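You operate a simulated robot arm through the tools that you are given. There is no shell and no other tool. Be economical: measure what you need, move in short steps, check, and stop when the job is done.

You run a simulated two-armed robot. Do the job below in one go: nothing can be reset, and whatever is moved stays where it is left.

Task
Feed out 10 cm of tape, then wind the winder to 3 turns.
Fine: the counter must show them; lock the brake again; hold each tool with the other hand while you work it.

The check looks at the end state, three seconds after you hand in, the way a careful person would. Anything else that was tipped, shoved, dropped, spilled or broken makes it a failure.

Robot
Two 7-joint arms with two-finger parallel grippers on one trunk, on a base that drives. Base frame: it is fixed to the floor where the robot stands at the start and does not move with it; the origin is under the middle of the robot, x ahead of it, y to its left, z up; the surface under the hand at the start is at about z = 0.85. Units: m, rad, N and s.
The left shoulder is at the start at [0.07, 0.164, 1.195], the right one opposite. With the tool pointing down near the work surface each hand reaches from about 0.38 to 0.88 m from the robot's upright axis, wherever it stands, measured 20 degrees to its own side. Places, roughly: gauge clamp [0.9, 0.4, 0.9]; winder brake [0.6, 0.5, 0.9]. Payload 3.43 kg a hand.
The tool frame of a hand sits at the grasp point between the pads (the TCP): z along the fingers, y along the line on which they close. The tips reach 0.034 m beyond it. The gripper opens to 0.128 m. The fingers are 0.024 m wide and 0.012 m thick; the gripper's body (0.048 by 0.13 m) begins 0.096 m behind the TCP.
Orientation is that of the tool frame in the base frame, as [roll, pitch, yaw] about the fixed x, y, z axes, in that order (R = Rz(yaw) Ry(pitch) Rx(roll)). With the fingers straight down and closing along the base's y, the tool's x points along the base's -x, its y along +y and its z along -z.

Tools
- The arms move only by the tool arm_command. It takes "left_increments", "right_increments" or both (then of equal length, played together; a hand with none holds still); each is a list that holds one entry, the list of rows, each a list of 7 numbers: the shift along the tool's x, y, z in m, then the turn, a rotation vector about the tool's x, y, z in rad, then the closure, from 0 (fully open) to 1 (shut). In form: [[[tx, ty, tz, wx, wy, wz, jaw], ...]]. A call has 1 to 8 rows; each row is the pose to reach, as a shift and turn from the pose commanded when the call began, along the tool's axes at that moment. Rows are played at 5 a second. More than 0.05 m and 0.15 rad between two rows, or a gripper value outside its range, and nothing of the call is played. A pose out of reach is approached as far as the arm can. The call stops where the force on the tool passes 40 N (or 10 N more than at its start, if that is more) or the arm is blocked; 0.2 s more then pass. The fingers move at their own pace (about 0.153 m/s each) and stop on an object; they squeeze with about 43 N. The grip force told is the motor's: it shows also when the fingers shut on nothing. Time passes only in rows, and 0.2 s behind the last, so rows that repeat a pose let the fingers close. The reply holds the time, the measured pose of the TCP, the force on the tool along the base axes, the opening and the grip force, in the units named above and with some noise, with the torque about the TCP (base axes, N m) and any sound that the robot's microphone picked up.
- Cameras (640 x 400 px; columns grow to the right, rows downward): "scene" is now at [0.1322, 0.0368, 1.428]; the picture's right is [0.42, -0.91, 0.00], its down [-0.48, -0.22, -0.85] and it looks along [0.77, 0.35, -0.53] (base axes); focal length 249 px, centre (320, 200). "left" rides on the left gripper at [0.076, 0.011, -0.16] in its tool frame; the picture's right is [-0.15, 0.99, 0.00], its down [-0.88, -0.13, -0.46] and it looks along [-0.45, -0.07, 0.89] (tool axes); focal length 234 px, centre (320, 200). "right" rides on the right gripper at [0.076, -0.011, -0.16] in its tool frame; the picture's right is [0.15, 0.99, 0.00], its down [-0.88, 0.13, -0.46] and it looks along [-0.45, 0.07, 0.89] (tool axes); focal length 234 px, centre (320, 200). There is no depth. A picture from a camera that has moved, and an enlarged one, comes with that camera's place and axes in the base frame and with its lens.
- capture(camera): a new picture of that camera. It takes no simulated time.
- lift_body(by): slides the trunk up (or, below 0, down) by that many m; the arms and the scene camera ride with it, the base frame stays. It gives what a move gives, with no picture.
- roll_base(legs): drives the robot by 1 to 6 legs, each [ahead, left, turn to the left] in m, m and rad, along the robot's own axes; the way and the turn of a leg run together, so that a leg with both is an arc; at most 1.5 m and 3.142 rad a leg. The arms and the cameras ride along, it lands a little off, and it stops where it bumps. It gives what a move gives.
- aim_head(pan, tilt): turns the head with the scene camera to pan (to the left, within 1.501 rad either way) and tilt (down, from -0.506 to 1.204), counted from straight ahead of the robot. It gives what a move gives.
- close_up(camera, box): a new picture of the part [left, top, right, bottom] of that camera's present view, enlarged. It takes no simulated time.
- close_job(): hands the job in; it is judged then, once.

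Go step by step. Nothing tells you exact positions but the pictures and the camera data: compare them with the known pose of the tool, close in by small moves and look again before you grip or let go. The budget is 120 turns and 92 pictures, counting those below and the enlarged ones. Unless the task says otherwise, let go and move clear before handing in, and close with one line.

The tools are called after "Call:" as name(argument=value, ...) on one line, values as JSON. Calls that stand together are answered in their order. arm_command: Moves the arms, as the interface text tells. Its arguments: {"type":"object","properties":{"left_increments":{"type":"array"},"right_increments":{"type":"array"}},"required":[]} The other tools are called the same way: lift_body (by) slides the trunk up or down; roll_base (legs) drives the base; aim_head (pan, tilt) turns the head that bears the scene camera; capture (camera) takes a picture; close_up (camera, box) takes an enlarged picture of a part of a camera's view; close_job () hands the job in.

At the start:

```text
clock: 0.0
left_ee_pos: [0.3944, 0.5607, 1.2666]
left_orientation: [-3.141, 0.0, 3.141]
left_wrist_force: [0.1, 0.9, -0.3]
left_moment: [0.01, 0.0, 0.0]
left_finger_gap: 0.1282
left_grip_force: 0.1
right_ee_pos: [0.6528, 0.1332, 1.2121]
right_orientation: [-3.141, 0.0, 3.141]
right_wrist_force: [0.6, 0.0, 0.1]
right_moment: [-0.03, 0.05, 0.01]
right_finger_gap: 0.1278
right_grip_force: 0.0
trunk travel left (down, up): [-0.675, 0.265]
robot x, y, heading: [-0.0015, 0.0001, 0.0]
head pan, tilt: [0.429, 0.559]
```

scene: 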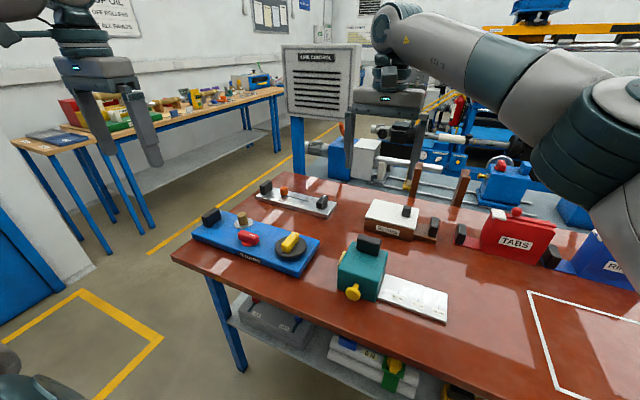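
right: 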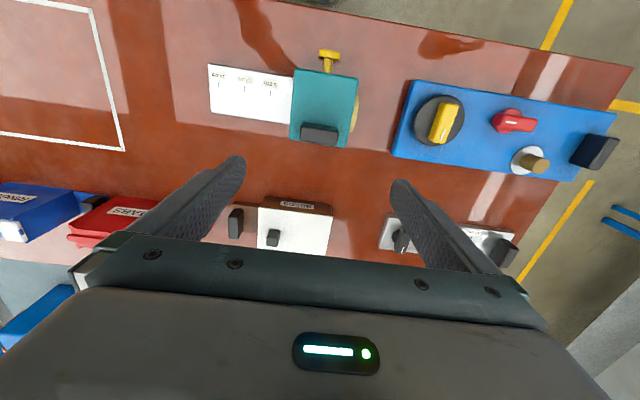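
left: 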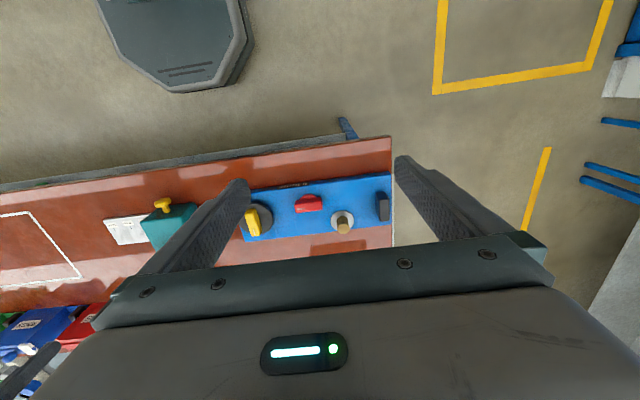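

I see a table with a blue winder (red lever, yellow knob, brass post, black handle), a teal tape dispenser with a yellow knob and white tape/ruler, and some other items. I'll look at them closely first.

Call:
close_up(camera="scene", box=[170, 170, 330, 280])

Call:
close_up(camera="scene", box=[320, 190, 480, 330])

Call:
close_up(camera="right", box=[200, 40, 640, 280])

Call:
close_up(camera="scene", box=[280, 40, 440, 140])

```text
3.64 times, centred on (250, 225) of scene
camera zoom: at [0.1322, 0.0368, 1.428], right [0.42, -0.91, 0.0], down [-0.48, -0.22, -0.85], along [0.77, 0.35, -0.53], focal length 907 px, centre (574, 109)
```

zoom: 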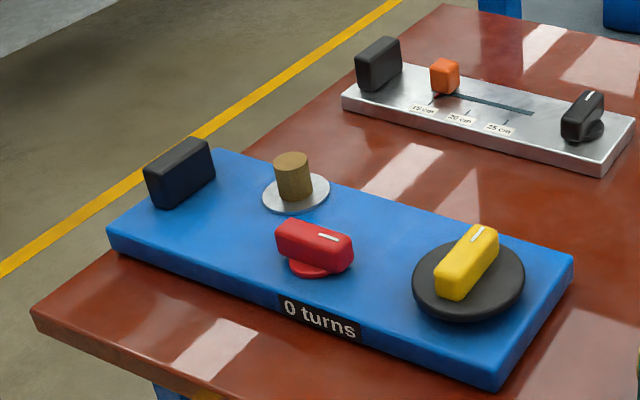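

```text
2.86 times, centred on (400, 260) of scene
camera zoom: at [0.1322, 0.0368, 1.428], right [0.42, -0.91, 0.0], down [-0.48, -0.22, -0.85], along [0.77, 0.35, -0.53], focal length 712 px, centre (91, 29)
```

zoom: 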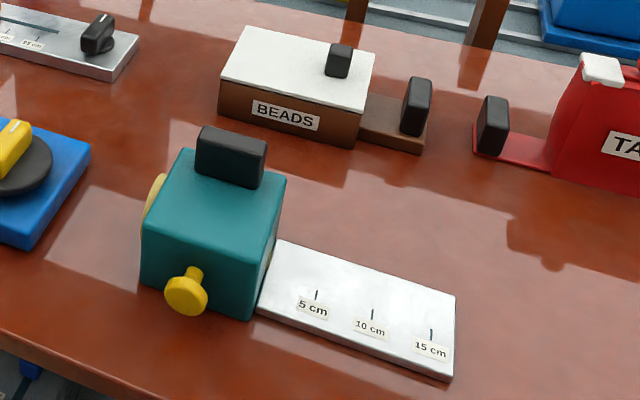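

```text
1.45 times, centred on (420, 160) of right
camera zoom: at [0.5772, 0.1209, 1.3725], right [-0.15, 0.99, 0.0], down [0.88, 0.13, 0.46], along [0.45, 0.07, -0.89], focal length 341 px, centre (174, 258)
```

zoom: 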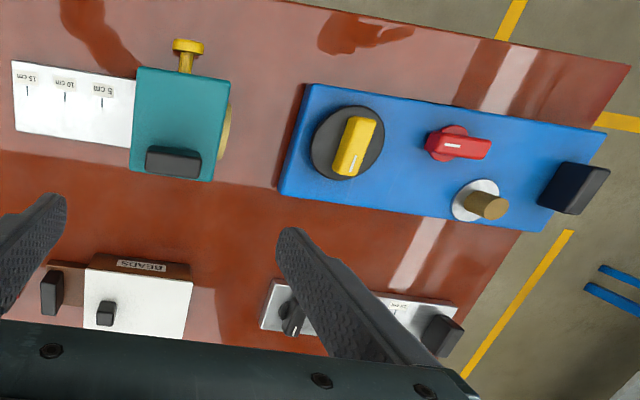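

```text
4.00 times, centred on (360, 90) of scene
camera zoom: at [0.1322, 0.0368, 1.428], right [0.42, -0.91, 0.0], down [-0.48, -0.22, -0.85], along [0.77, 0.35, -0.53], focal length 997 px, centre (160, 640)
```

zoom: 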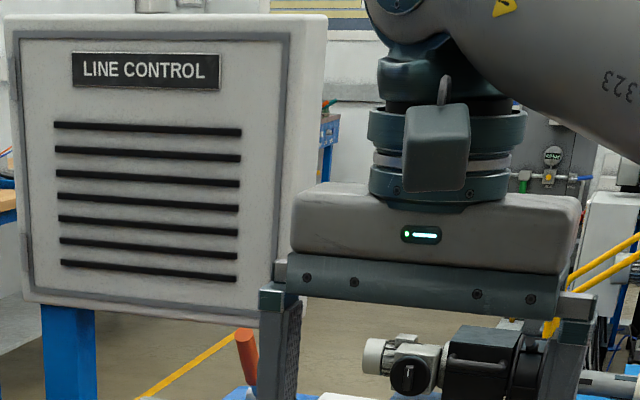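

Call:
close_up(camera="left", box=[90, 170, 250, 270])

Call:
close_up(camera="left", box=[240, 150, 400, 250])

Call:
close_up(camera="right", box=[200, 40, 400, 165])

```text
4.00 times, centred on (170, 220) of left
camera zoom: at [0.3182, 0.5712, 1.4288], right [0.15, 0.99, 0.0], down [0.88, -0.13, 0.46], along [0.45, -0.07, -0.89], focal length 937 px, centre (920, 120)
```

zoom: 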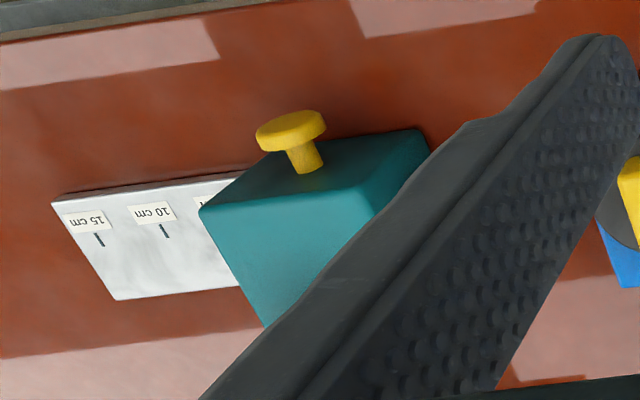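

```text
4.00 times, centred on (320, 200) of left
camera zoom: at [0.3182, 0.5712, 1.4288], right [0.15, 0.99, 0.0], down [0.88, -0.13, 0.46], along [0.45, -0.07, -0.89], focal length 937 px, centre (320, 200)
```

zoom: 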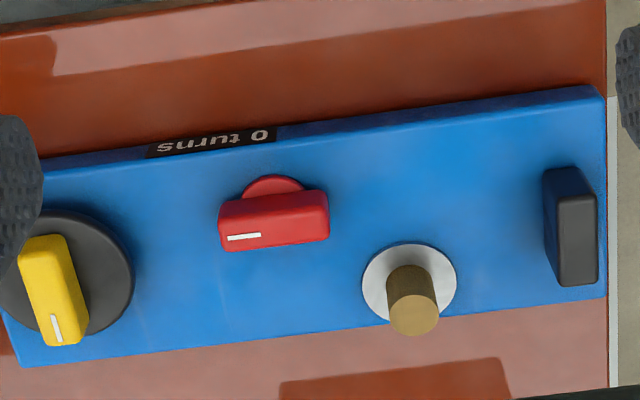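

```text
3.20 times, centred on (300, 102) of right
camera zoom: at [0.5772, 0.1209, 1.3725], right [-0.15, 0.99, 0.0], down [0.88, 0.13, 0.46], along [0.45, 0.07, -0.89], focal length 749 px, centre (384, 512)
```

zoom: 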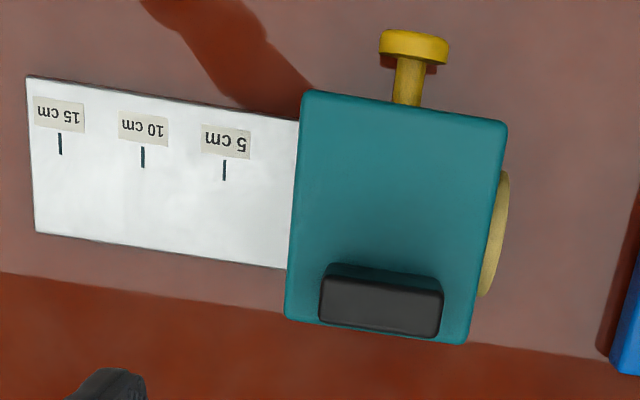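

Call:
arm_command(left_increments=[[[-0.02, -0.014, 0.024, 0, 0, 0.15, 0], [-0.04, -0.028, 0.048, 0, 0, 0.3, 0], [-0.06, -0.042, 0.072, 0, 0, 0.44, 0], [-0.08, -0.056, 0.096, 0, 0, 0.58, 0], [-0.1, -0.07, 0.12, 0, 0, 0.72, 0], [-0.12, -0.084, 0.144, 0, 0, 0.86, 0], [-0.14, -0.098, 0.17, 0, 0, 1.0, 0], [-0.155, -0.11, 0.19, 0, 0, 1.14, 0]]])

Call:
capture(camera="left")

```text
clock: 1.8
left_ee_pos: [0.55, 0.4497, 1.0751]
left_orientation: [3.141, 0.0, 1.998]
left_wrist_force: [0.1, 0.0, 0.1]
left_moment: [0.0, 0.03, 0.0]
left_finger_gap: 0.128
left_grip_force: 0.0
right_ee_pos: [0.6532, 0.1321, 1.2127]
right_orientation: [3.14, 0.0, 3.14]
right_wrist_force: [-0.3, 0.3, 0.6]
right_moment: [-0.02, 0.0, 0.05]
right_finger_gap: 0.1282
right_grip_force: 0.0
trunk travel left (down, up): [-0.675, 0.265]
robot x, y, heading: [-0.0037, 0.0016, -0.001]
head pan, tilt: [0.429, 0.559]
```

```text
81 pictures are left
camera left: at [0.5295, 0.5231, 1.238], right [0.96, 0.28, 0.0], down [0.25, -0.86, 0.46], along [0.13, -0.44, -0.89], focal length 234 px, centre (320, 200)
```

left: 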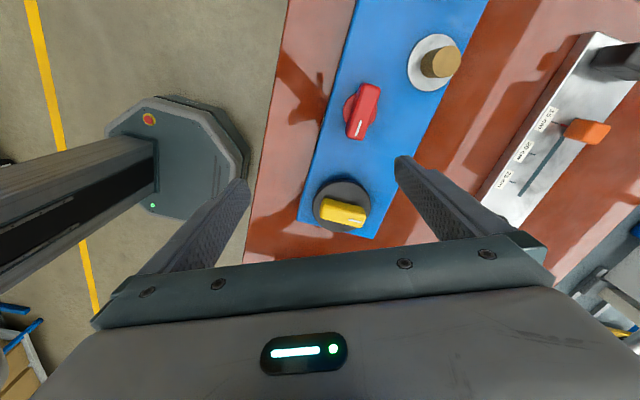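

The left view shows the winder well, but its gripper hides the tape dispenser. I'll drive left a bit so that the head camera can see the dispenser's side wheel, which is also a better place to work on the winder.

Call:
roll_base(legs=[[0, 0.4, 0]])

Call:
aim_head(pan=-0.4, tilt=0.65)

Call:
capture(camera="scene")

```text
clock: 4.3
left_ee_pos: [0.5487, 0.8534, 1.0777]
left_orientation: [3.141, 0.0, 2.003]
left_wrist_force: [0.2, 0.0, -0.4]
left_moment: [0.01, -0.01, 0.02]
left_finger_gap: 0.1281
left_grip_force: 0.1
right_ee_pos: [0.6534, 0.535, 1.2119]
right_orientation: [3.141, 0.0, -3.141]
right_wrist_force: [0.4, 0.3, 0.0]
right_moment: [0.01, -0.01, 0.0]
right_finger_gap: 0.1281
right_grip_force: 0.0
trunk travel left (down, up): [-0.675, 0.265]
robot x, y, heading: [-0.0012, 0.4032, 0.002]
head pan, tilt: [0.429, 0.559]
```

```text
clock: 5.5
left_ee_pos: [0.5495, 0.8538, 1.0759]
left_orientation: [-3.141, 0.001, 2.001]
left_wrist_force: [-0.8, 0.3, -0.5]
left_moment: [0.0, -0.03, -0.03]
left_finger_gap: 0.128
left_grip_force: 0.1
right_ee_pos: [0.653, 0.5353, 1.2127]
right_orientation: [-3.142, 0.001, 3.141]
right_wrist_force: [0.0, -1.2, -0.1]
right_moment: [-0.03, 0.0, 0.01]
right_finger_gap: 0.1278
right_grip_force: 0.0
trunk travel left (down, up): [-0.675, 0.265]
robot x, y, heading: [-0.0016, 0.4, -0.003]
head pan, tilt: [-0.4, 0.649]
```

```text
80 pictures are left
camera scene: at [0.1307, 0.3688, 1.4199], right [-0.39, -0.92, 0.0], down [-0.56, 0.23, -0.8], along [0.73, -0.31, -0.6], focal length 249 px, centre (320, 200)
```

scene: 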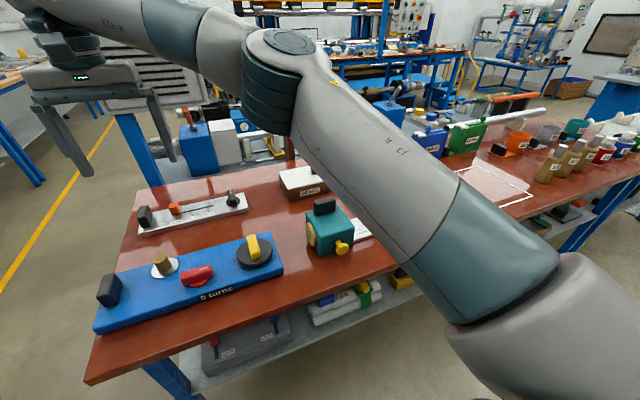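

Call:
close_up(camera="scene", box=[280, 185, 400, 260])

Call:
close_up(camera="scene", box=[80, 180, 290, 335])

```text
5.33 times, centred on (340, 222) of scene
camera zoom: at [0.1307, 0.3688, 1.4199], right [-0.39, -0.92, 0.0], down [-0.56, 0.23, -0.8], along [0.73, -0.31, -0.6], focal length 1330 px, centre (213, 80)
```

zoom: 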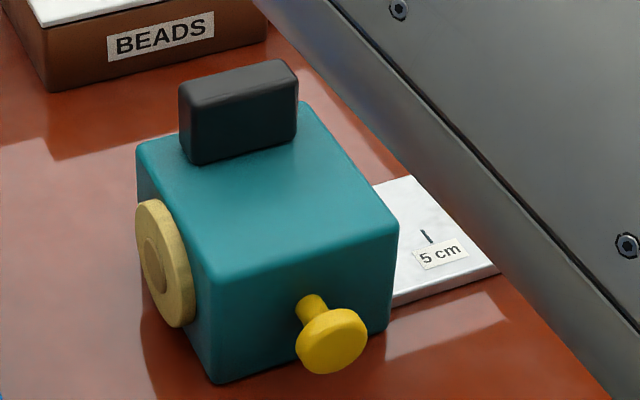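

```text
2.58 times, centred on (185, 258) of scene
camera zoom: at [0.1307, 0.3688, 1.4199], right [-0.39, -0.92, 0.0], down [-0.56, 0.23, -0.8], along [0.73, -0.31, -0.6], focal length 643 px, centre (668, 52)
```

zoom: 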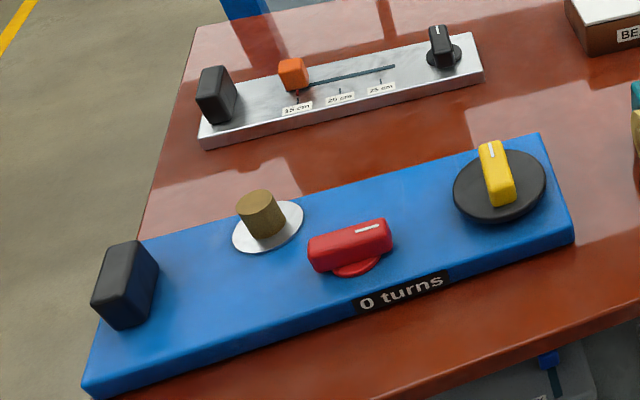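

The front yellow plunger is near [0.534, 0.13, 0.90] and the dispenser's top handle near [0.655, 0.13, 0.985]. I'll drive back to stand in front of the dispenser, so that the right hand can hold the handle and the left can work the plunger.

Call:
roll_base(legs=[[0, -0.3, 0]])

Call:
arm_command(left_increments=[[[-0.01, 0, -0.01, 0, 0, -0.14, 0], [-0.01, 0, -0.02, 0, 0, -0.28, 0], [-0.01, 0, -0.03, 0, 0, -0.42, 0], [-0.01, 0, -0.04, 0, 0, -0.56, 0], [-0.01, 0, -0.04, 0, 0, -0.7, 0], [-0.01, 0, -0.04, 0, 0, -0.84, 0], [-0.01, 0, -0.04, 0, 0, -0.98, 0], [-0.01, 0, -0.04, 0, 0, -1.12, 0]]], right_increments=[[[0, -0.01, 0, 0, 0, -0.14, 0], [0, -0.025, 0, 0, 0, -0.28, 0], [0, -0.04, 0, 0, 0, -0.42, 0], [0, -0.055, 0, 0, 0, -0.56, 0], [0, -0.07, 0.0, 0, 0, -0.7, 0], [0, -0.08, 0.0, 0, 0, -0.84, 0], [0, -0.09, 0, 0, 0, -0.98, 0], [0, -0.1, 0, 0, 0, -1.12, 0]]])

```text
clock: 7.5
left_ee_pos: [0.5484, 0.554, 1.0764]
left_orientation: [3.141, 0.001, 2.002]
left_wrist_force: [0.5, -0.1, 0.4]
left_moment: [-0.01, -0.03, 0.0]
left_finger_gap: 0.1279
left_grip_force: 0.0
right_ee_pos: [0.6544, 0.2363, 1.2116]
right_orientation: [3.141, 0.0, -3.141]
right_wrist_force: [-0.3, -0.7, 0.4]
right_moment: [0.02, 0.0, -0.01]
right_finger_gap: 0.1279
right_grip_force: 0.0
trunk travel left (down, up): [-0.675, 0.265]
robot x, y, heading: [-0.003, 0.1019, 0.0]
head pan, tilt: [-0.4, 0.649]
```

```text
clock: 9.3
left_ee_pos: [0.5538, 0.5439, 1.1174]
left_orientation: [-3.141, 0.0, 3.126]
left_wrist_force: [0.7, 0.8, 0.7]
left_moment: [0.01, 0.0, -0.01]
left_finger_gap: 0.1279
left_grip_force: 0.2
right_ee_pos: [0.6223, 0.1621, 1.2047]
right_orientation: [-3.134, 0.014, -2.047]
right_wrist_force: [-0.2, 0.4, 0.2]
right_moment: [-0.02, 0.0, -0.03]
right_finger_gap: 0.1281
right_grip_force: 0.1
right hand out of reach, approached as far as the arm can: row 7, 8
trunk travel left (down, up): [-0.675, 0.265]
robot x, y, heading: [-0.0004, 0.1043, -0.001]
head pan, tilt: [-0.4, 0.649]
```

The right hand's wrist runs out of range that way, so I'll hold the handle with the default yaw. I'll stand a bit to the left so the arms don't cross.

Call:
roll_base(legs=[[0, 0.2, 0]])

Call:
arm_command(right_increments=[[[0, -0.03, 0, 0, 0, 0.14, 0], [0, -0.06, 0, 0, 0, 0.28, 0], [0, -0.09, 0, 0, 0, 0.42, 0], [0, -0.12, 0, 0, 0, 0.56, 0], [0, -0.12, 0, 0, 0, 0.7, 0], [0, -0.12, 0, 0, 0, 0.84, 0], [0, -0.12, 0, 0, 0, 0.98, 0], [0, -0.12, 0, 0, 0, 1.095, 0]]])

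```text
clock: 10.9
left_ee_pos: [0.555, 0.7415, 1.1172]
left_orientation: [3.141, 0.001, 3.122]
left_wrist_force: [0.4, -0.2, -0.8]
left_moment: [0.02, 0.02, -0.01]
left_finger_gap: 0.128
left_grip_force: 0.1
right_ee_pos: [0.6254, 0.3578, 1.2042]
right_orientation: [-3.133, 0.012, -2.052]
right_wrist_force: [-0.4, 0.1, 0.2]
right_moment: [0.02, -0.02, 0.03]
right_finger_gap: 0.1281
right_grip_force: 0.1
trunk travel left (down, up): [-0.675, 0.265]
robot x, y, heading: [-0.0006, 0.3002, -0.002]
head pan, tilt: [-0.4, 0.649]
```

```text
clock: 12.7
left_ee_pos: [0.5537, 0.7418, 1.1167]
left_orientation: [3.141, 0.0, 3.121]
left_wrist_force: [0.1, 0.1, 0.0]
left_moment: [0.04, -0.01, -0.01]
left_finger_gap: 0.1281
left_grip_force: 0.0
right_ee_pos: [0.728, 0.3031, 1.2049]
right_orientation: [3.135, 0.011, 3.137]
right_wrist_force: [0.3, 0.6, 0.1]
right_moment: [0.0, -0.05, 0.01]
right_finger_gap: 0.1279
right_grip_force: 0.1
trunk travel left (down, up): [-0.675, 0.265]
robot x, y, heading: [-0.0007, 0.2984, -0.001]
head pan, tilt: [-0.4, 0.649]
```

Call:
arm_command(right_increments=[[[0.01, -0.022, 0.013, 0, 0, 0, 0], [0.02, -0.044, 0.026, 0, 0, 0, 0], [0.03, -0.066, 0.039, 0, 0, 0, 0], [0.04, -0.088, 0.052, 0, 0, 0, 0], [0.05, -0.11, 0.065, 0, 0, 0, 0], [0.06, -0.132, 0.078, 0, 0, 0, 0], [0.067, -0.154, 0.091, 0, 0, 0, 0], [0.073, -0.173, 0.105, 0, 0, 0, 0]]], left_increments=[[[0.018, -0.044, 0.002, 0, -0.098, 0, 0], [0.036, -0.088, 0.004, 0, -0.196, 0, 0.3], [0.054, -0.132, 0.006, 0, -0.294, 0, 0.3], [0.072, -0.176, 0.008, 0, -0.392, 0, 0.3], [0.09, -0.22, 0.01, 0, -0.49, 0, 0.3], [0.108, -0.264, 0.012, 0, -0.588, 0, 0.3], [0.126, -0.308, 0.014, 0, -0.686, 0, 0.3], [0.144, -0.352, 0.016, 0, -0.785, 0, 0.3]]])

Call:
capture(camera="scene")

Call:
capture(camera="right")

Call:
capture(camera="left")

```text
clock: 14.5
left_ee_pos: [0.4766, 0.4223, 1.1747]
left_orientation: [3.138, 0.742, 3.121]
left_wrist_force: [-0.8, -1.0, 0.6]
left_moment: [-0.01, 0.01, 0.0]
left_finger_gap: 0.0895
left_grip_force: 0.1
left hand out of reach, approached as far as the arm can: row 5, 6, 7, 8
right_ee_pos: [0.659, 0.1337, 1.0954]
right_orientation: [3.133, 0.012, 3.138]
right_wrist_force: [0.4, 0.7, 0.5]
right_moment: [-0.01, 0.03, 0.0]
right_finger_gap: 0.1283
right_grip_force: 0.1
trunk travel left (down, up): [-0.675, 0.265]
robot x, y, heading: [0.002, 0.2981, -0.001]
head pan, tilt: [-0.4, 0.649]
```

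```text
77 pictures are left
camera scene: at [0.1315, 0.2661, 1.42], right [-0.39, -0.92, 0.0], down [-0.56, 0.24, -0.8], along [0.73, -0.31, -0.61], focal length 249 px, centre (320, 200)
```

scene: 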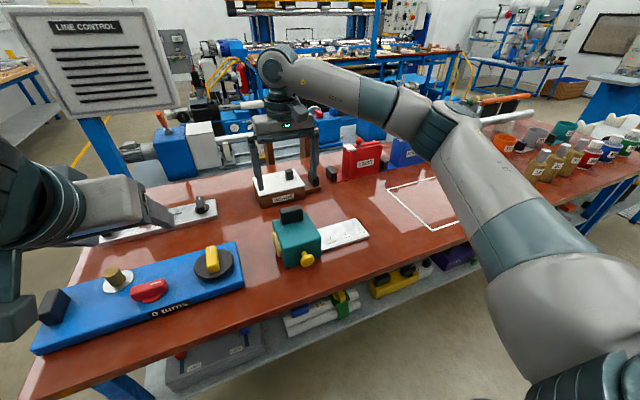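

```text
76 pictures are left
camera right: at [0.5812, 0.1204, 1.2556], right [-0.14, 0.99, 0.01], down [0.88, 0.12, 0.47], along [0.46, 0.07, -0.88], focal length 234 px, centre (320, 200)
```

right: 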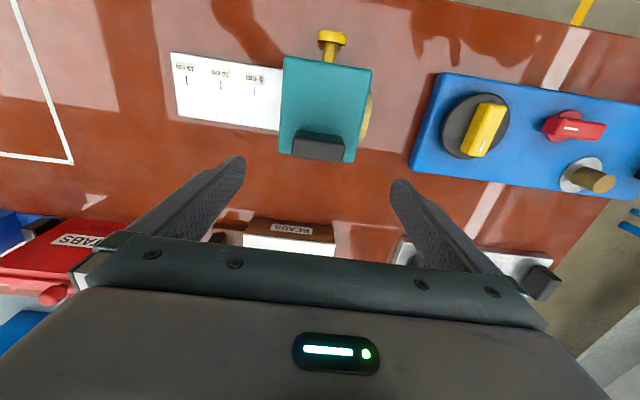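

```text
75 pictures are left
camera left: at [0.3132, 0.4365, 1.2424], right [0.12, 0.99, 0.1], down [0.34, -0.14, 0.93], along [0.93, -0.08, -0.35], focal length 234 px, centre (320, 200)
```

left: 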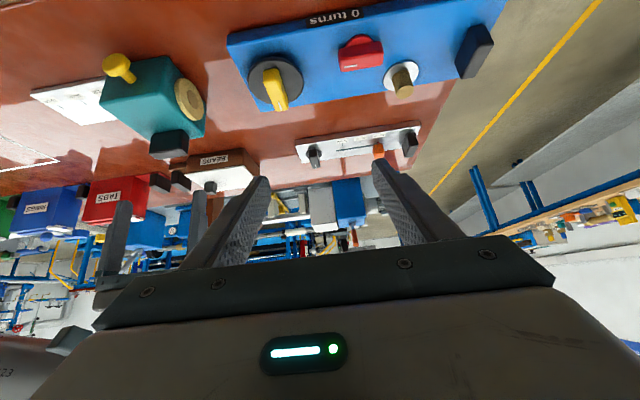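

The handle is right below the right hand. The left hand needs more room, so I'll back up 0.12 m and re-place the right hand over the handle.

Call:
roll_base(legs=[[-0.12, 0, 0]])

Call:
arm_command(right_increments=[[[-0.04, 0, 0, 0, 0, 0, 0], [-0.08, 0, 0, 0, 0, 0, 0], [-0.12, 0, 0, 0, 0, 0, 0], [-0.12, 0, 0.02, 0, 0, 0, 0], [-0.12, 0, 0.04, 0, 0, 0, 0]]], left_increments=[[[0, 0, 0, 0, 0, 0, 0.6], [0, -0.03, 0, 0, 0, 0, 0.6], [0, -0.06, 0, 0, 0, 0, 0.6], [0, -0.09, 0, 0, 0, 0, 0.6], [0, -0.12, 0, 0, 0, 0, 0.6]]])

```text
clock: 15.7
left_ee_pos: [0.3572, 0.4234, 1.175]
left_orientation: [3.139, 0.743, 3.12]
left_wrist_force: [-0.5, -0.3, -0.3]
left_moment: [-0.01, -0.03, 0.0]
left_finger_gap: 0.0897
left_grip_force: 0.2
right_ee_pos: [0.539, 0.1331, 1.0962]
right_orientation: [3.135, 0.012, 3.138]
right_wrist_force: [0.1, 0.5, 0.1]
right_moment: [0.01, -0.01, 0.0]
right_finger_gap: 0.1278
right_grip_force: 0.1
trunk travel left (down, up): [-0.675, 0.265]
robot x, y, heading: [-0.1178, 0.305, -0.002]
head pan, tilt: [-0.4, 0.649]
```

```text
clock: 16.9
left_ee_pos: [0.3646, 0.4149, 1.1818]
left_orientation: [3.14, 0.744, 3.122]
left_wrist_force: [0.1, 0.0, 1.1]
left_moment: [-0.02, 0.04, 0.03]
left_finger_gap: 0.0512
left_grip_force: 0.0
left hand out of reach, approached as far as the arm can: row 2, 3, 4, 5
right_ee_pos: [0.6576, 0.1319, 1.0586]
right_orientation: [3.136, 0.013, 3.137]
right_wrist_force: [0.7, 0.3, -0.2]
right_moment: [-0.01, 0.0, 0.03]
right_finger_gap: 0.1279
right_grip_force: 0.1
trunk travel left (down, up): [-0.675, 0.265]
robot x, y, heading: [-0.1186, 0.3026, -0.001]
head pan, tilt: [-0.4, 0.649]
```

Call:
arm_command(right_increments=[[[0, 0, 0.02, 0, 0, 0, 0], [0, 0, 0.04, 0, 0, 0, 0], [0, 0, 0.055, 0, 0, 0, 0], [0, 0, 0.068, 0, 0, 0, 0], [0, 0, 0.068, 0, 0, 0, 0.3]]], left_increments=[[[-0.006, 0, 0.035, 0, 0, 0, 0.6], [-0.012, -0.03, 0.07, 0, 0, 0, 0.6], [-0.02, -0.06, 0.1, 0, 0, 0, 0.6], [-0.026, -0.09, 0.135, 0, 0, 0, 0.6], [-0.031, -0.115, 0.165, 0, 0, 0, 0.6]]])

Call:
close_up(camera="scene", box=[220, 80, 420, 280])

Call:
capture(camera="left")

```text
clock: 18.1
left_ee_pos: [0.4069, 0.4098, 1.1574]
left_orientation: [3.14, 0.744, 3.121]
left_wrist_force: [0.6, 0.2, 0.4]
left_moment: [-0.02, -0.02, 0.0]
left_finger_gap: 0.0512
left_grip_force: 0.1
left hand out of reach, approached as far as the arm can: row 2, 3, 4, 5
right_ee_pos: [0.6592, 0.1316, 0.9911]
right_orientation: [3.136, 0.012, 3.138]
right_wrist_force: [0.0, -0.5, -0.6]
right_moment: [0.01, 0.0, -0.01]
right_finger_gap: 0.0896
right_grip_force: 0.0
trunk travel left (down, up): [-0.675, 0.265]
robot x, y, heading: [-0.1218, 0.2996, 0.005]
head pan, tilt: [-0.4, 0.649]
```

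```text
2.00 times, centred on (320, 180) of scene
camera zoom: at [0.0107, 0.2663, 1.4199], right [-0.39, -0.92, 0.0], down [-0.56, 0.24, -0.8], along [0.73, -0.31, -0.6], focal length 499 px, centre (320, 240)
```

zoom: 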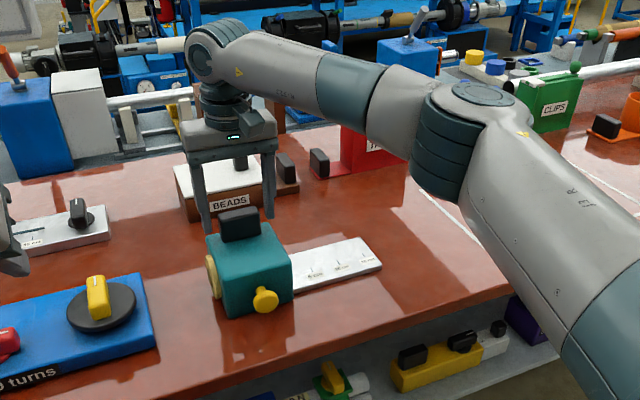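

```text
73 pictures are left
camera left: at [0.2421, 0.4246, 1.2249], right [0.13, 0.99, 0.1], down [0.34, -0.14, 0.93], along [0.93, -0.08, -0.35], focal length 234 px, centre (320, 200)
```

left: 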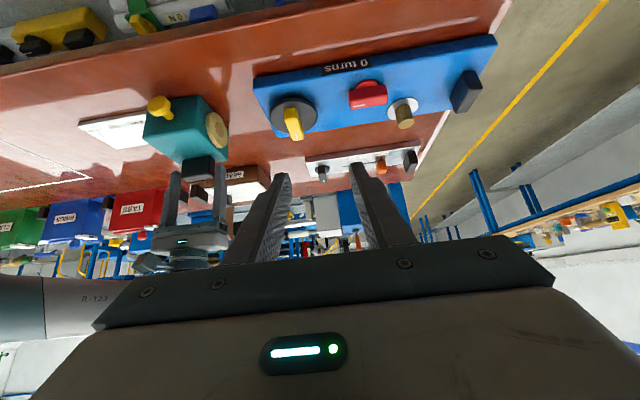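

Call:
capture(camera="right")

```text
72 pictures are left
camera right: at [0.5821, 0.1198, 1.1496], right [-0.14, 0.99, 0.01], down [0.88, 0.12, 0.47], along [0.46, 0.07, -0.88], focal length 234 px, centre (320, 200)
```

right: 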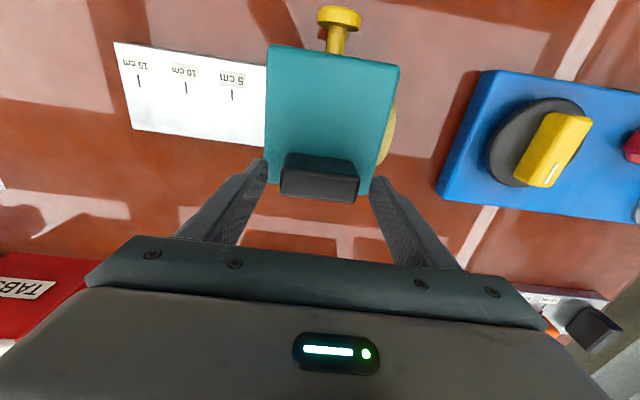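

The right hand straddles the handle well, but the left can't reach across this far. I'll lift the right hand clear, drive to y≈0.15 and re-place both hands.

Call:
arm_command(right_increments=[[[0, 0, -0.03, 0, 0, 0, 0], [0, 0, -0.06, 0, 0, 0, 0], [0, 0, -0.1, 0, 0, 0, 0]]])

Call:
roll_base(legs=[[0, -0.16, 0]])

Call:
arm_command(right_increments=[[[0, 0.05, 0, 0, 0, 0, 0], [0, 0.1, 0, 0, 0, 0, 0], [0, 0.15, 0, 0, 0, 0, 0], [0, 0.16, 0, 0, 0, 0, 0]]], left_increments=[[[0.0, 0, 0.02, 0, 0.06, 0, 0.6], [0.0, 0, 0.04, 0, 0.12, 0, 0.6], [-0.0, 0, 0.06, 0, 0.18, 0, 0.6], [-0.0, 0, 0.08, 0, 0.24, 0, 0.6]]])

```text
clock: 18.9
left_ee_pos: [0.4063, 0.411, 1.1575]
left_orientation: [3.141, 0.745, 3.12]
left_wrist_force: [-0.2, 0.7, 0.6]
left_moment: [0.01, -0.01, 0.01]
left_finger_gap: 0.0511
left_grip_force: 0.0
right_ee_pos: [0.6581, 0.1305, 1.0908]
right_orientation: [3.133, 0.011, 3.138]
right_wrist_force: [-0.8, -0.6, -0.2]
right_moment: [-0.01, -0.03, 0.0]
right_finger_gap: 0.1278
right_grip_force: 0.1
trunk travel left (down, up): [-0.675, 0.265]
robot x, y, heading: [-0.1207, 0.3007, -0.002]
head pan, tilt: [-0.4, 0.649]
```

```text
clock: 20.4
left_ee_pos: [0.4062, 0.2509, 1.1575]
left_orientation: [3.141, 0.744, 3.12]
left_wrist_force: [0.0, 1.3, 0.0]
left_moment: [-0.01, 0.01, 0.0]
left_finger_gap: 0.0512
left_grip_force: 0.1
right_ee_pos: [0.6586, -0.03, 1.0897]
right_orientation: [3.133, 0.013, 3.138]
right_wrist_force: [0.5, -0.5, 0.7]
right_moment: [-0.02, -0.05, 0.03]
right_finger_gap: 0.1281
right_grip_force: 0.0
trunk travel left (down, up): [-0.675, 0.265]
robot x, y, heading: [-0.1185, 0.1435, -0.002]
head pan, tilt: [-0.4, 0.649]
```

```text
clock: 21.4
left_ee_pos: [0.4613, 0.2512, 1.1068]
left_orientation: [3.141, 0.504, 3.122]
left_wrist_force: [0.6, -0.6, 0.3]
left_moment: [-0.02, -0.06, -0.02]
left_finger_gap: 0.0516
left_grip_force: 0.0
left hand out of reach, approached as far as the arm can: row 4
right_ee_pos: [0.6589, 0.1292, 1.0914]
right_orientation: [3.135, 0.013, 3.136]
right_wrist_force: [-0.6, 0.1, 0.2]
right_moment: [0.0, 0.03, -0.01]
right_finger_gap: 0.1276
right_grip_force: 0.1
trunk travel left (down, up): [-0.675, 0.265]
robot x, y, heading: [-0.1245, 0.1391, -0.004]
head pan, tilt: [-0.4, 0.649]
```

Call:
arm_command(left_increments=[[[0.003, -0.025, 0.02, 0, 0.05, 0, 0.6], [0.007, -0.05, 0.045, 0, 0.1, 0, 0.6], [0.011, -0.075, 0.07, 0, 0.15, 0, 0.6], [0.015, -0.1, 0.095, 0, 0.15, 0, 0.6], [0.0175, -0.121, 0.1126, 0, 0.15, 0, 0.6]]], right_increments=[[[0, 0, 0.02, 0, 0, 0, 0], [0, 0, 0.04, 0, 0, 0, 0], [0, 0, 0.06, 0, 0, 0, 0], [0, 0, 0.08, 0, 0, 0, 0], [0, 0, 0.1, 0, 0, 0, 0]]])

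Call:
capture(camera="left")

Call:
capture(camera="right")

```text
clock: 22.6
left_ee_pos: [0.4636, 0.2659, 1.0364]
left_orientation: [-3.138, 0.353, 3.12]
left_wrist_force: [0.6, -0.3, 0.0]
left_moment: [-0.02, 0.01, 0.0]
left_finger_gap: 0.0513
left_grip_force: 0.2
left hand out of reach, approached as far as the arm can: row 1, 2, 3, 4, 5
right_ee_pos: [0.6621, 0.1307, 0.9905]
right_orientation: [3.133, 0.011, 3.138]
right_wrist_force: [0.0, -0.1, -0.1]
right_moment: [-0.01, 0.01, 0.0]
right_finger_gap: 0.128
right_grip_force: 0.0
trunk travel left (down, up): [-0.675, 0.265]
robot x, y, heading: [-0.1173, 0.1397, -0.001]
head pan, tilt: [-0.4, 0.649]
```

```text
71 pictures are left
camera left: at [0.3367, 0.2797, 1.1624], right [0.16, 0.99, 0.05], down [0.67, -0.14, 0.73], along [0.73, -0.08, -0.68], focal length 234 px, centre (320, 200)
```

left: 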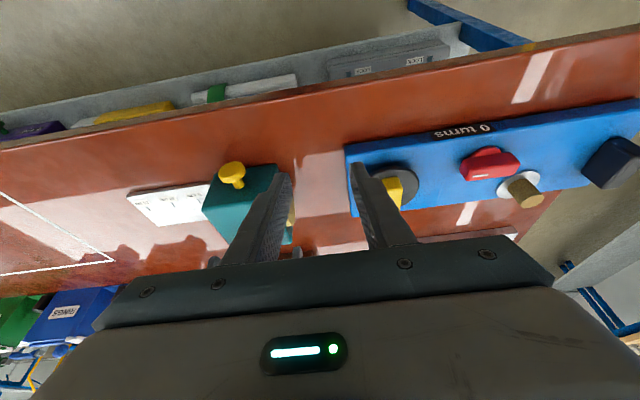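

```text
70 pictures are left
camera right: at [0.5845, 0.1185, 1.1488], right [-0.14, 0.99, 0.01], down [0.88, 0.12, 0.47], along [0.46, 0.07, -0.88], focal length 234 px, centre (320, 200)
```

right: 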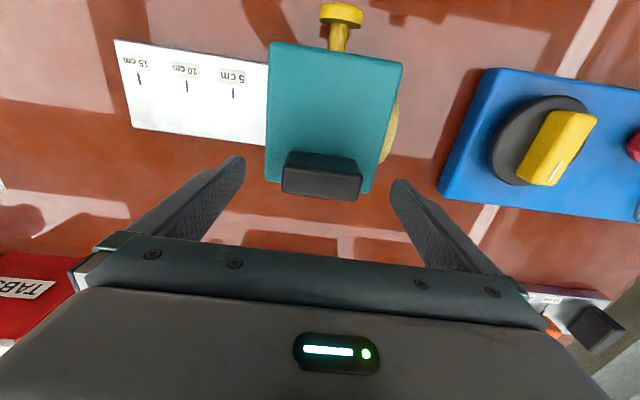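

Call:
arm_command(right_increments=[[[0, 0, -0.03, 0, 0, 0, 0], [0, 0, -0.06, 0, 0, 0, 0], [0, 0, -0.1, 0, 0, 0, 0]]])

Call:
roll_base(legs=[[0, -0.16, 0]])

Call:
arm_command(right_increments=[[[0, 0.05, 0, 0, 0, 0, 0], [0, 0.1, 0, 0, 0, 0, 0], [0, 0.15, 0, 0, 0, 0, 0], [0, 0.161, 0, 0, 0, 0, 0]]], left_increments=[[[0, 0.01, 0, 0, 0, 0, 0.6], [0, 0.02, 0, 0, 0, 0, 0.6], [-0.015, 0.03, 0.01, 0, 0, 0, 0.6], [-0.03, 0.03, 0.02, 0, 0, 0, 0.6]]])

```text
clock: 23.4
left_ee_pos: [0.4603, 0.2664, 1.0383]
left_orientation: [-3.137, 0.355, 3.12]
left_wrist_force: [-0.9, 0.2, 0.5]
left_moment: [-0.01, -0.04, 0.01]
left_finger_gap: 0.0512
left_grip_force: 0.1
right_ee_pos: [0.6557, 0.1301, 1.0921]
right_orientation: [3.134, 0.013, 3.139]
right_wrist_force: [0.3, -0.6, 0.3]
right_moment: [-0.02, -0.03, 0.04]
right_finger_gap: 0.128
right_grip_force: 0.0
trunk travel left (down, up): [-0.675, 0.265]
robot x, y, heading: [-0.1201, 0.1421, -0.004]
head pan, tilt: [-0.4, 0.649]
```

```text
clock: 24.8
left_ee_pos: [0.4623, 0.1066, 1.0378]
left_orientation: [-3.137, 0.354, 3.123]
left_wrist_force: [0.3, 0.0, 0.1]
left_moment: [-0.01, 0.03, 0.05]
left_finger_gap: 0.0514
left_grip_force: 0.0
right_ee_pos: [0.6572, -0.0283, 1.0905]
right_orientation: [3.135, 0.012, 3.139]
right_wrist_force: [1.2, -0.6, 0.1]
right_moment: [-0.03, 0.01, -0.04]
right_finger_gap: 0.128
right_grip_force: 0.1
trunk travel left (down, up): [-0.675, 0.265]
robot x, y, heading: [-0.1206, -0.0173, 0.006]
head pan, tilt: [-0.4, 0.649]
```

```text
clock: 25.8
left_ee_pos: [0.4979, 0.1372, 1.0278]
left_orientation: [-3.138, 0.351, 3.123]
left_wrist_force: [1.0, 0.4, 0.0]
left_moment: [-0.04, 0.02, -0.06]
left_finger_gap: 0.0511
left_grip_force: 0.0
right_ee_pos: [0.631, 0.0801, 1.0918]
right_orientation: [3.135, 0.011, 3.138]
right_wrist_force: [-0.3, 0.0, -0.2]
right_moment: [-0.03, 0.03, -0.01]
right_finger_gap: 0.1278
right_grip_force: 0.1
right hand out of reach, approached as far as the arm can: row 2, 3, 4
trunk travel left (down, up): [-0.675, 0.265]
robot x, y, heading: [-0.1186, -0.0211, -0.002]
head pan, tilt: [-0.4, 0.649]
```

Call:
arm_command(left_increments=[[[0.028, 0, -0.02, 0, 0, 0, 0.6], [0.056, 0, -0.04, 0, 0, 0, 0.6], [0.084, 0, -0.062, 0, 0, 0, 0.6]]])

Call:
roll_base(legs=[[0.1, 0, 0]])

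Call:
arm_command(right_increments=[[[0.025, 0.0, 0, 0, 0, 0, 0], [0.05, 0.01, 0, 0, 0, 0, 0], [0.075, 0.03, 0, 0, 0, 0, 0], [0.075, 0.05, 0, 0, 0, 0, 0]]])

```text
clock: 26.6
left_ee_pos: [0.3952, 0.138, 1.0591]
left_orientation: [-3.139, 0.356, 3.121]
left_wrist_force: [-0.4, -0.3, -0.2]
left_moment: [-0.01, -0.02, 0.02]
left_finger_gap: 0.0513
left_grip_force: 0.0
right_ee_pos: [0.6276, 0.0772, 1.0944]
right_orientation: [3.135, 0.013, 3.14]
right_wrist_force: [0.7, -0.2, 0.2]
right_moment: [0.03, -0.03, 0.03]
right_finger_gap: 0.128
right_grip_force: 0.0
trunk travel left (down, up): [-0.675, 0.265]
robot x, y, heading: [-0.1235, -0.0226, 0.001]
head pan, tilt: [-0.4, 0.649]
```

```text
clock: 27.7
left_ee_pos: [0.4946, 0.1379, 1.0585]
left_orientation: [-3.14, 0.353, 3.122]
left_wrist_force: [0.1, -0.3, -0.9]
left_moment: [0.04, 0.02, 0.01]
left_finger_gap: 0.0512
left_grip_force: 0.0
right_ee_pos: [0.7271, 0.0781, 1.0926]
right_orientation: [3.136, 0.012, 3.138]
right_wrist_force: [0.7, 0.2, -0.3]
right_moment: [0.01, -0.01, 0.02]
right_finger_gap: 0.1281
right_grip_force: 0.1
trunk travel left (down, up): [-0.675, 0.265]
robot x, y, heading: [-0.0227, -0.0208, 0.0]
head pan, tilt: [-0.4, 0.649]
```

```text
clock: 28.7
left_ee_pos: [0.4942, 0.1391, 1.0585]
left_orientation: [-3.139, 0.356, 3.12]
left_wrist_force: [0.3, 0.2, 1.0]
left_moment: [-0.04, 0.02, -0.01]
left_finger_gap: 0.0512
left_grip_force: 0.1
right_ee_pos: [0.6537, 0.1289, 1.0916]
right_orientation: [3.135, 0.013, 3.139]
right_wrist_force: [-0.4, 0.2, -0.5]
right_moment: [-0.01, 0.02, -0.01]
right_finger_gap: 0.128
right_grip_force: 0.1
trunk travel left (down, up): [-0.675, 0.265]
robot x, y, heading: [-0.0221, -0.0201, -0.004]
head pan, tilt: [-0.4, 0.649]
```

Call:
arm_command(right_increments=[[[-0.002, 0.001, 0.03, 0, 0, 0, 0], [-0.004, 0.001, 0.06, 0, 0, 0, 0], [-0.004, 0.001, 0.08, 0, 0, 0, 0], [-0.004, 0.001, 0.1, 0, 0, 0, 0], [-0.004, 0.001, 0.1, 0, 0, 0, 0.3]]], left_increments=[[[0.007, -0.002, 0.018, 0, 0, 0, 0.6], [0.014, -0.004, 0.037, 0, 0, 0, 0.6], [0.021, -0.006, 0.056, 0, 0, 0, 0.6], [0.0275, -0.008, 0.075, 0, 0, 0, 0.6], [0.0275, -0.008, 0.075, 0, 0, 0, 0.6]]])

Call:
aim_head(pan=0.25, tilt=0.7)

Call:
capture(camera="scene")

Call:
capture(camera="right")

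Call:
capture(camera="left")

```text
clock: 29.9
left_ee_pos: [0.4942, 0.1281, 0.9786]
left_orientation: [-3.14, 0.358, 3.122]
left_wrist_force: [-0.3, -0.1, 0.2]
left_moment: [-0.01, -0.04, -0.01]
left_finger_gap: 0.0511
left_grip_force: 0.0
right_ee_pos: [0.658, 0.1292, 0.9917]
right_orientation: [3.134, 0.011, 3.139]
right_wrist_force: [-0.1, 0.0, -0.2]
right_moment: [0.01, -0.04, -0.01]
right_finger_gap: 0.0896
right_grip_force: 0.1
trunk travel left (down, up): [-0.675, 0.265]
robot x, y, heading: [-0.0196, -0.0212, -0.004]
head pan, tilt: [-0.4, 0.649]
```

```text
clock: 31.0
left_ee_pos: [0.495, 0.1287, 0.9789]
left_orientation: [-3.14, 0.354, 3.12]
left_wrist_force: [0.0, 0.3, -0.2]
left_moment: [0.03, 0.0, 0.0]
left_finger_gap: 0.0511
left_grip_force: 0.0
right_ee_pos: [0.6584, 0.1286, 0.9925]
right_orientation: [3.134, 0.014, 3.139]
right_wrist_force: [-1.2, 0.5, -0.2]
right_moment: [0.04, -0.02, 0.0]
right_finger_gap: 0.0895
right_grip_force: 0.1
trunk travel left (down, up): [-0.675, 0.265]
robot x, y, heading: [-0.0226, -0.022, -0.007]
head pan, tilt: [0.25, 0.7]
```

```text
69 pictures are left
camera scene: at [0.1111, -0.0006, 1.4156], right [0.24, -0.97, 0.0], down [-0.62, -0.16, -0.76], along [0.74, 0.19, -0.64], focal length 249 px, centre (320, 200)
```

scene: 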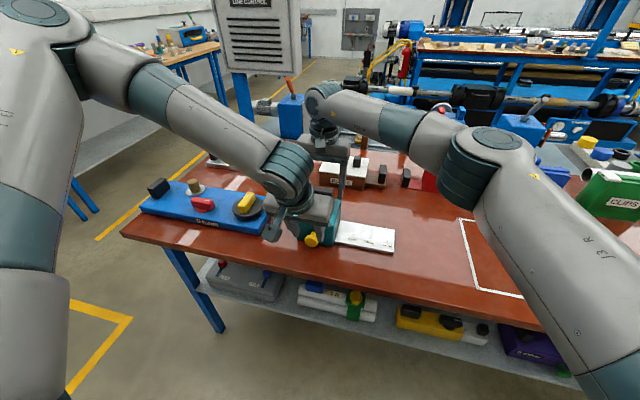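

```text
68 pictures are left
camera right: at [0.5809, 0.1168, 1.1502], right [-0.14, 0.99, 0.01], down [0.88, 0.12, 0.47], along [0.46, 0.07, -0.88], focal length 234 px, centre (320, 200)
```

right: 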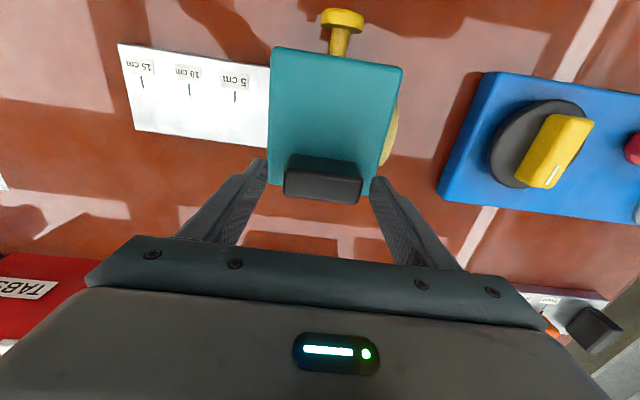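

```text
67 pictures are left
camera left: at [0.3694, 0.1423, 1.104], right [0.16, 0.99, 0.05], down [0.66, -0.14, 0.73], along [0.73, -0.08, -0.68], focal length 234 px, centre (320, 200)
```

left: 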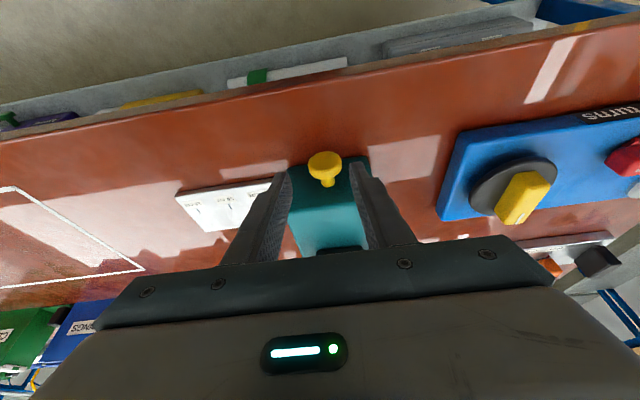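

The right fingers straddle the handle centrally, and the left hand is in line with the plunger. I'll close the right hand on the handle.

Call:
arm_command(right_increments=[[[0, 0, 0, 0, 0, 0, 0.4], [0, 0, 0, 0, 0, 0, 0.5], [0, 0, 0, 0, 0, 0, 0.6], [0, 0, 0, 0, 0, 0, 0.7]]])

```text
clock: 32.0
left_ee_pos: [0.4968, 0.1285, 0.9771]
left_orientation: [-3.139, 0.355, 3.122]
left_wrist_force: [0.0, 0.4, 0.3]
left_moment: [0.02, 0.03, 0.01]
left_finger_gap: 0.0513
left_grip_force: 0.1
right_ee_pos: [0.6587, 0.13, 0.9907]
right_orientation: [3.134, 0.013, 3.137]
right_wrist_force: [1.2, 1.8, 1.1]
right_moment: [-0.2, 0.13, -0.05]
right_finger_gap: 0.0645
right_grip_force: 42.7
trunk travel left (down, up): [-0.675, 0.265]
robot x, y, heading: [-0.0192, -0.0198, -0.005]
head pan, tilt: [0.25, 0.7]
```

Call:
arm_command(left_increments=[[[0, 0.0015, 0.02, 0, 0, 0, 0.55], [-0.003, 0.0015, 0.04, 0, 0, 0, 0.55], [-0.006, 0.0015, 0.056, 0, 0, 0, 0.55], [-0.0093, 0.0015, 0.0705, 0, 0, 0, 0.55]]])

Call:
capture(camera="left")

Call:
close_up(camera="scene", box=[250, 160, 410, 260])

Call:
capture(camera="right")

```text
clock: 33.0
left_ee_pos: [0.5262, 0.1448, 0.9266]
left_orientation: [-3.133, 0.357, 3.118]
left_wrist_force: [-1.0, -10.5, 5.1]
left_moment: [-0.48, 0.01, -0.11]
left_finger_gap: 0.0636
left_grip_force: 5.3
left hand out of reach, approached as far as the arm can: row 2, 3, 4
right_ee_pos: [0.6589, 0.1291, 0.991]
right_orientation: [3.133, 0.014, 3.139]
right_wrist_force: [1.9, 7.2, 1.2]
right_moment: [-1.25, -0.27, -0.94]
right_finger_gap: 0.0643
right_grip_force: 43.6
trunk travel left (down, up): [-0.675, 0.265]
robot x, y, heading: [-0.0212, -0.0224, -0.006]
head pan, tilt: [0.25, 0.7]
```

```text
66 pictures are left
camera left: at [0.3993, 0.1586, 1.0512], right [0.16, 0.99, 0.04], down [0.66, -0.14, 0.74], along [0.73, -0.09, -0.68], focal length 234 px, centre (320, 200)
```

left: 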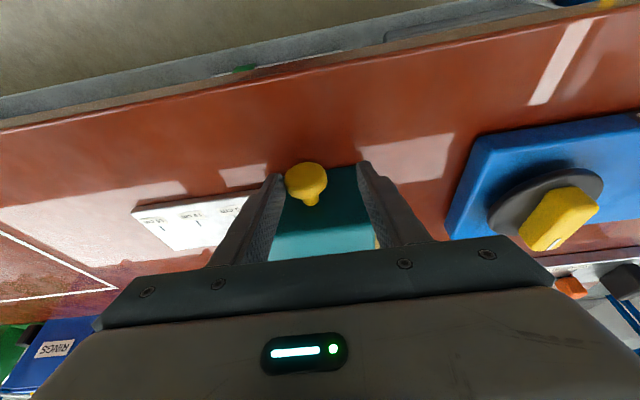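

```text
4.00 times, centred on (330, 210) of scene
camera zoom: at [0.1109, -0.0008, 1.4157], right [0.25, -0.97, 0.0], down [-0.62, -0.16, -0.76], along [0.74, 0.19, -0.64], focal length 997 px, centre (280, 160)
```

zoom: 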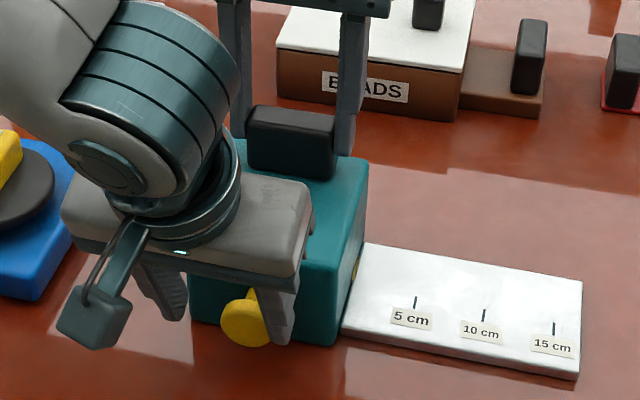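

```text
64 pictures are left
camera right: at [0.5807, 0.1169, 1.1503], right [-0.14, 0.99, 0.01], down [0.88, 0.12, 0.47], along [0.46, 0.07, -0.88], focal length 234 px, centre (320, 200)
```

right: 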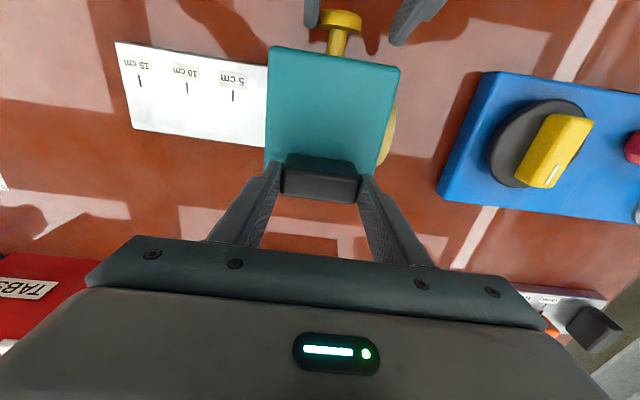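

The left hand hit its reach limit and drifted sideways against the plunger. I'll back off and straighten the hand up, since less tilt reaches further inward.

Call:
arm_command(left_increments=[[[0, 0, 0, 0, 0, 0, 0.4], [0.005, 0.0, -0.03, 0, 0, 0, 0.4], [0.01, 0, -0.06, 0, 0.05, 0, 0.4], [0.01, 0, -0.07, 0, 0.1, 0, 0.4], [0.01, 0, -0.07, 0, 0.15, 0, 0.5], [0.01, -0.01, -0.07, 0, 0.2, 0, 0.55]]])

```text
clock: 34.4
left_ee_pos: [0.4908, 0.1366, 0.9873]
left_orientation: [-3.14, 0.153, 3.12]
left_wrist_force: [0.3, 0.0, -0.4]
left_moment: [0.01, 0.0, -0.01]
left_finger_gap: 0.0576
left_grip_force: 0.1
right_ee_pos: [0.6573, 0.1293, 0.9913]
right_orientation: [3.136, 0.012, 3.138]
right_wrist_force: [0.1, -0.4, 0.0]
right_moment: [-0.41, 0.2, -0.1]
right_finger_gap: 0.0647
right_grip_force: 42.8
trunk travel left (down, up): [-0.675, 0.265]
robot x, y, heading: [-0.0208, -0.0163, 0.002]
head pan, tilt: [0.25, 0.7]
```

Call:
arm_command(left_increments=[[[0.01, 0, 0, 0, 0, 0.1, 0.55], [0.02, 0, 0, 0, 0, 0.2, 0.55], [0.02, 0, 0, 0, 0, 0.3, 0.55], [0.02, 0, 0, 0, 0, 0.4, 0.55], [0.02, 0, 0, 0, 0, 0.5, 0.55]]])

Call:
arm_command(left_increments=[[[0, -0.0, 0, 0, -0.06, 0, 0.55], [0, -0.0, 0, 0, -0.12, 0, 0.55], [0, -0.0, 0, 0, -0.18, 0, 0.55], [0, -0.0, 0, 0, -0.24, 0, 0.55], [0, -0.0, 0, 0, -0.3, 0, 0.55]]])

```text
clock: 35.6
left_ee_pos: [0.4719, 0.1367, 0.984]
left_orientation: [3.068, 0.137, 2.615]
left_wrist_force: [-0.5, 1.0, -0.2]
left_moment: [0.0, -0.02, -0.01]
left_finger_gap: 0.0579
left_grip_force: 0.1
right_ee_pos: [0.6578, 0.1299, 0.9918]
right_orientation: [3.134, 0.013, 3.14]
right_wrist_force: [0.1, -1.8, 2.1]
right_moment: [-0.61, 0.07, -0.07]
right_finger_gap: 0.0646
right_grip_force: 43.0
trunk travel left (down, up): [-0.675, 0.265]
robot x, y, heading: [-0.0197, -0.0219, 0.001]
head pan, tilt: [0.25, 0.7]
```

```text
clock: 36.8
left_ee_pos: [0.4723, 0.1375, 0.9839]
left_orientation: [3.062, 0.438, 2.592]
left_wrist_force: [-0.1, -0.3, -0.2]
left_moment: [-0.03, -0.02, 0.02]
left_finger_gap: 0.0577
left_grip_force: 0.1
right_ee_pos: [0.6591, 0.1294, 0.9913]
right_orientation: [3.136, 0.012, 3.138]
right_wrist_force: [-1.5, -0.6, 1.7]
right_moment: [-0.61, -0.07, -0.04]
right_finger_gap: 0.0643
right_grip_force: 43.5
trunk travel left (down, up): [-0.675, 0.265]
robot x, y, heading: [-0.0183, -0.0236, -0.001]
head pan, tilt: [0.25, 0.7]
```

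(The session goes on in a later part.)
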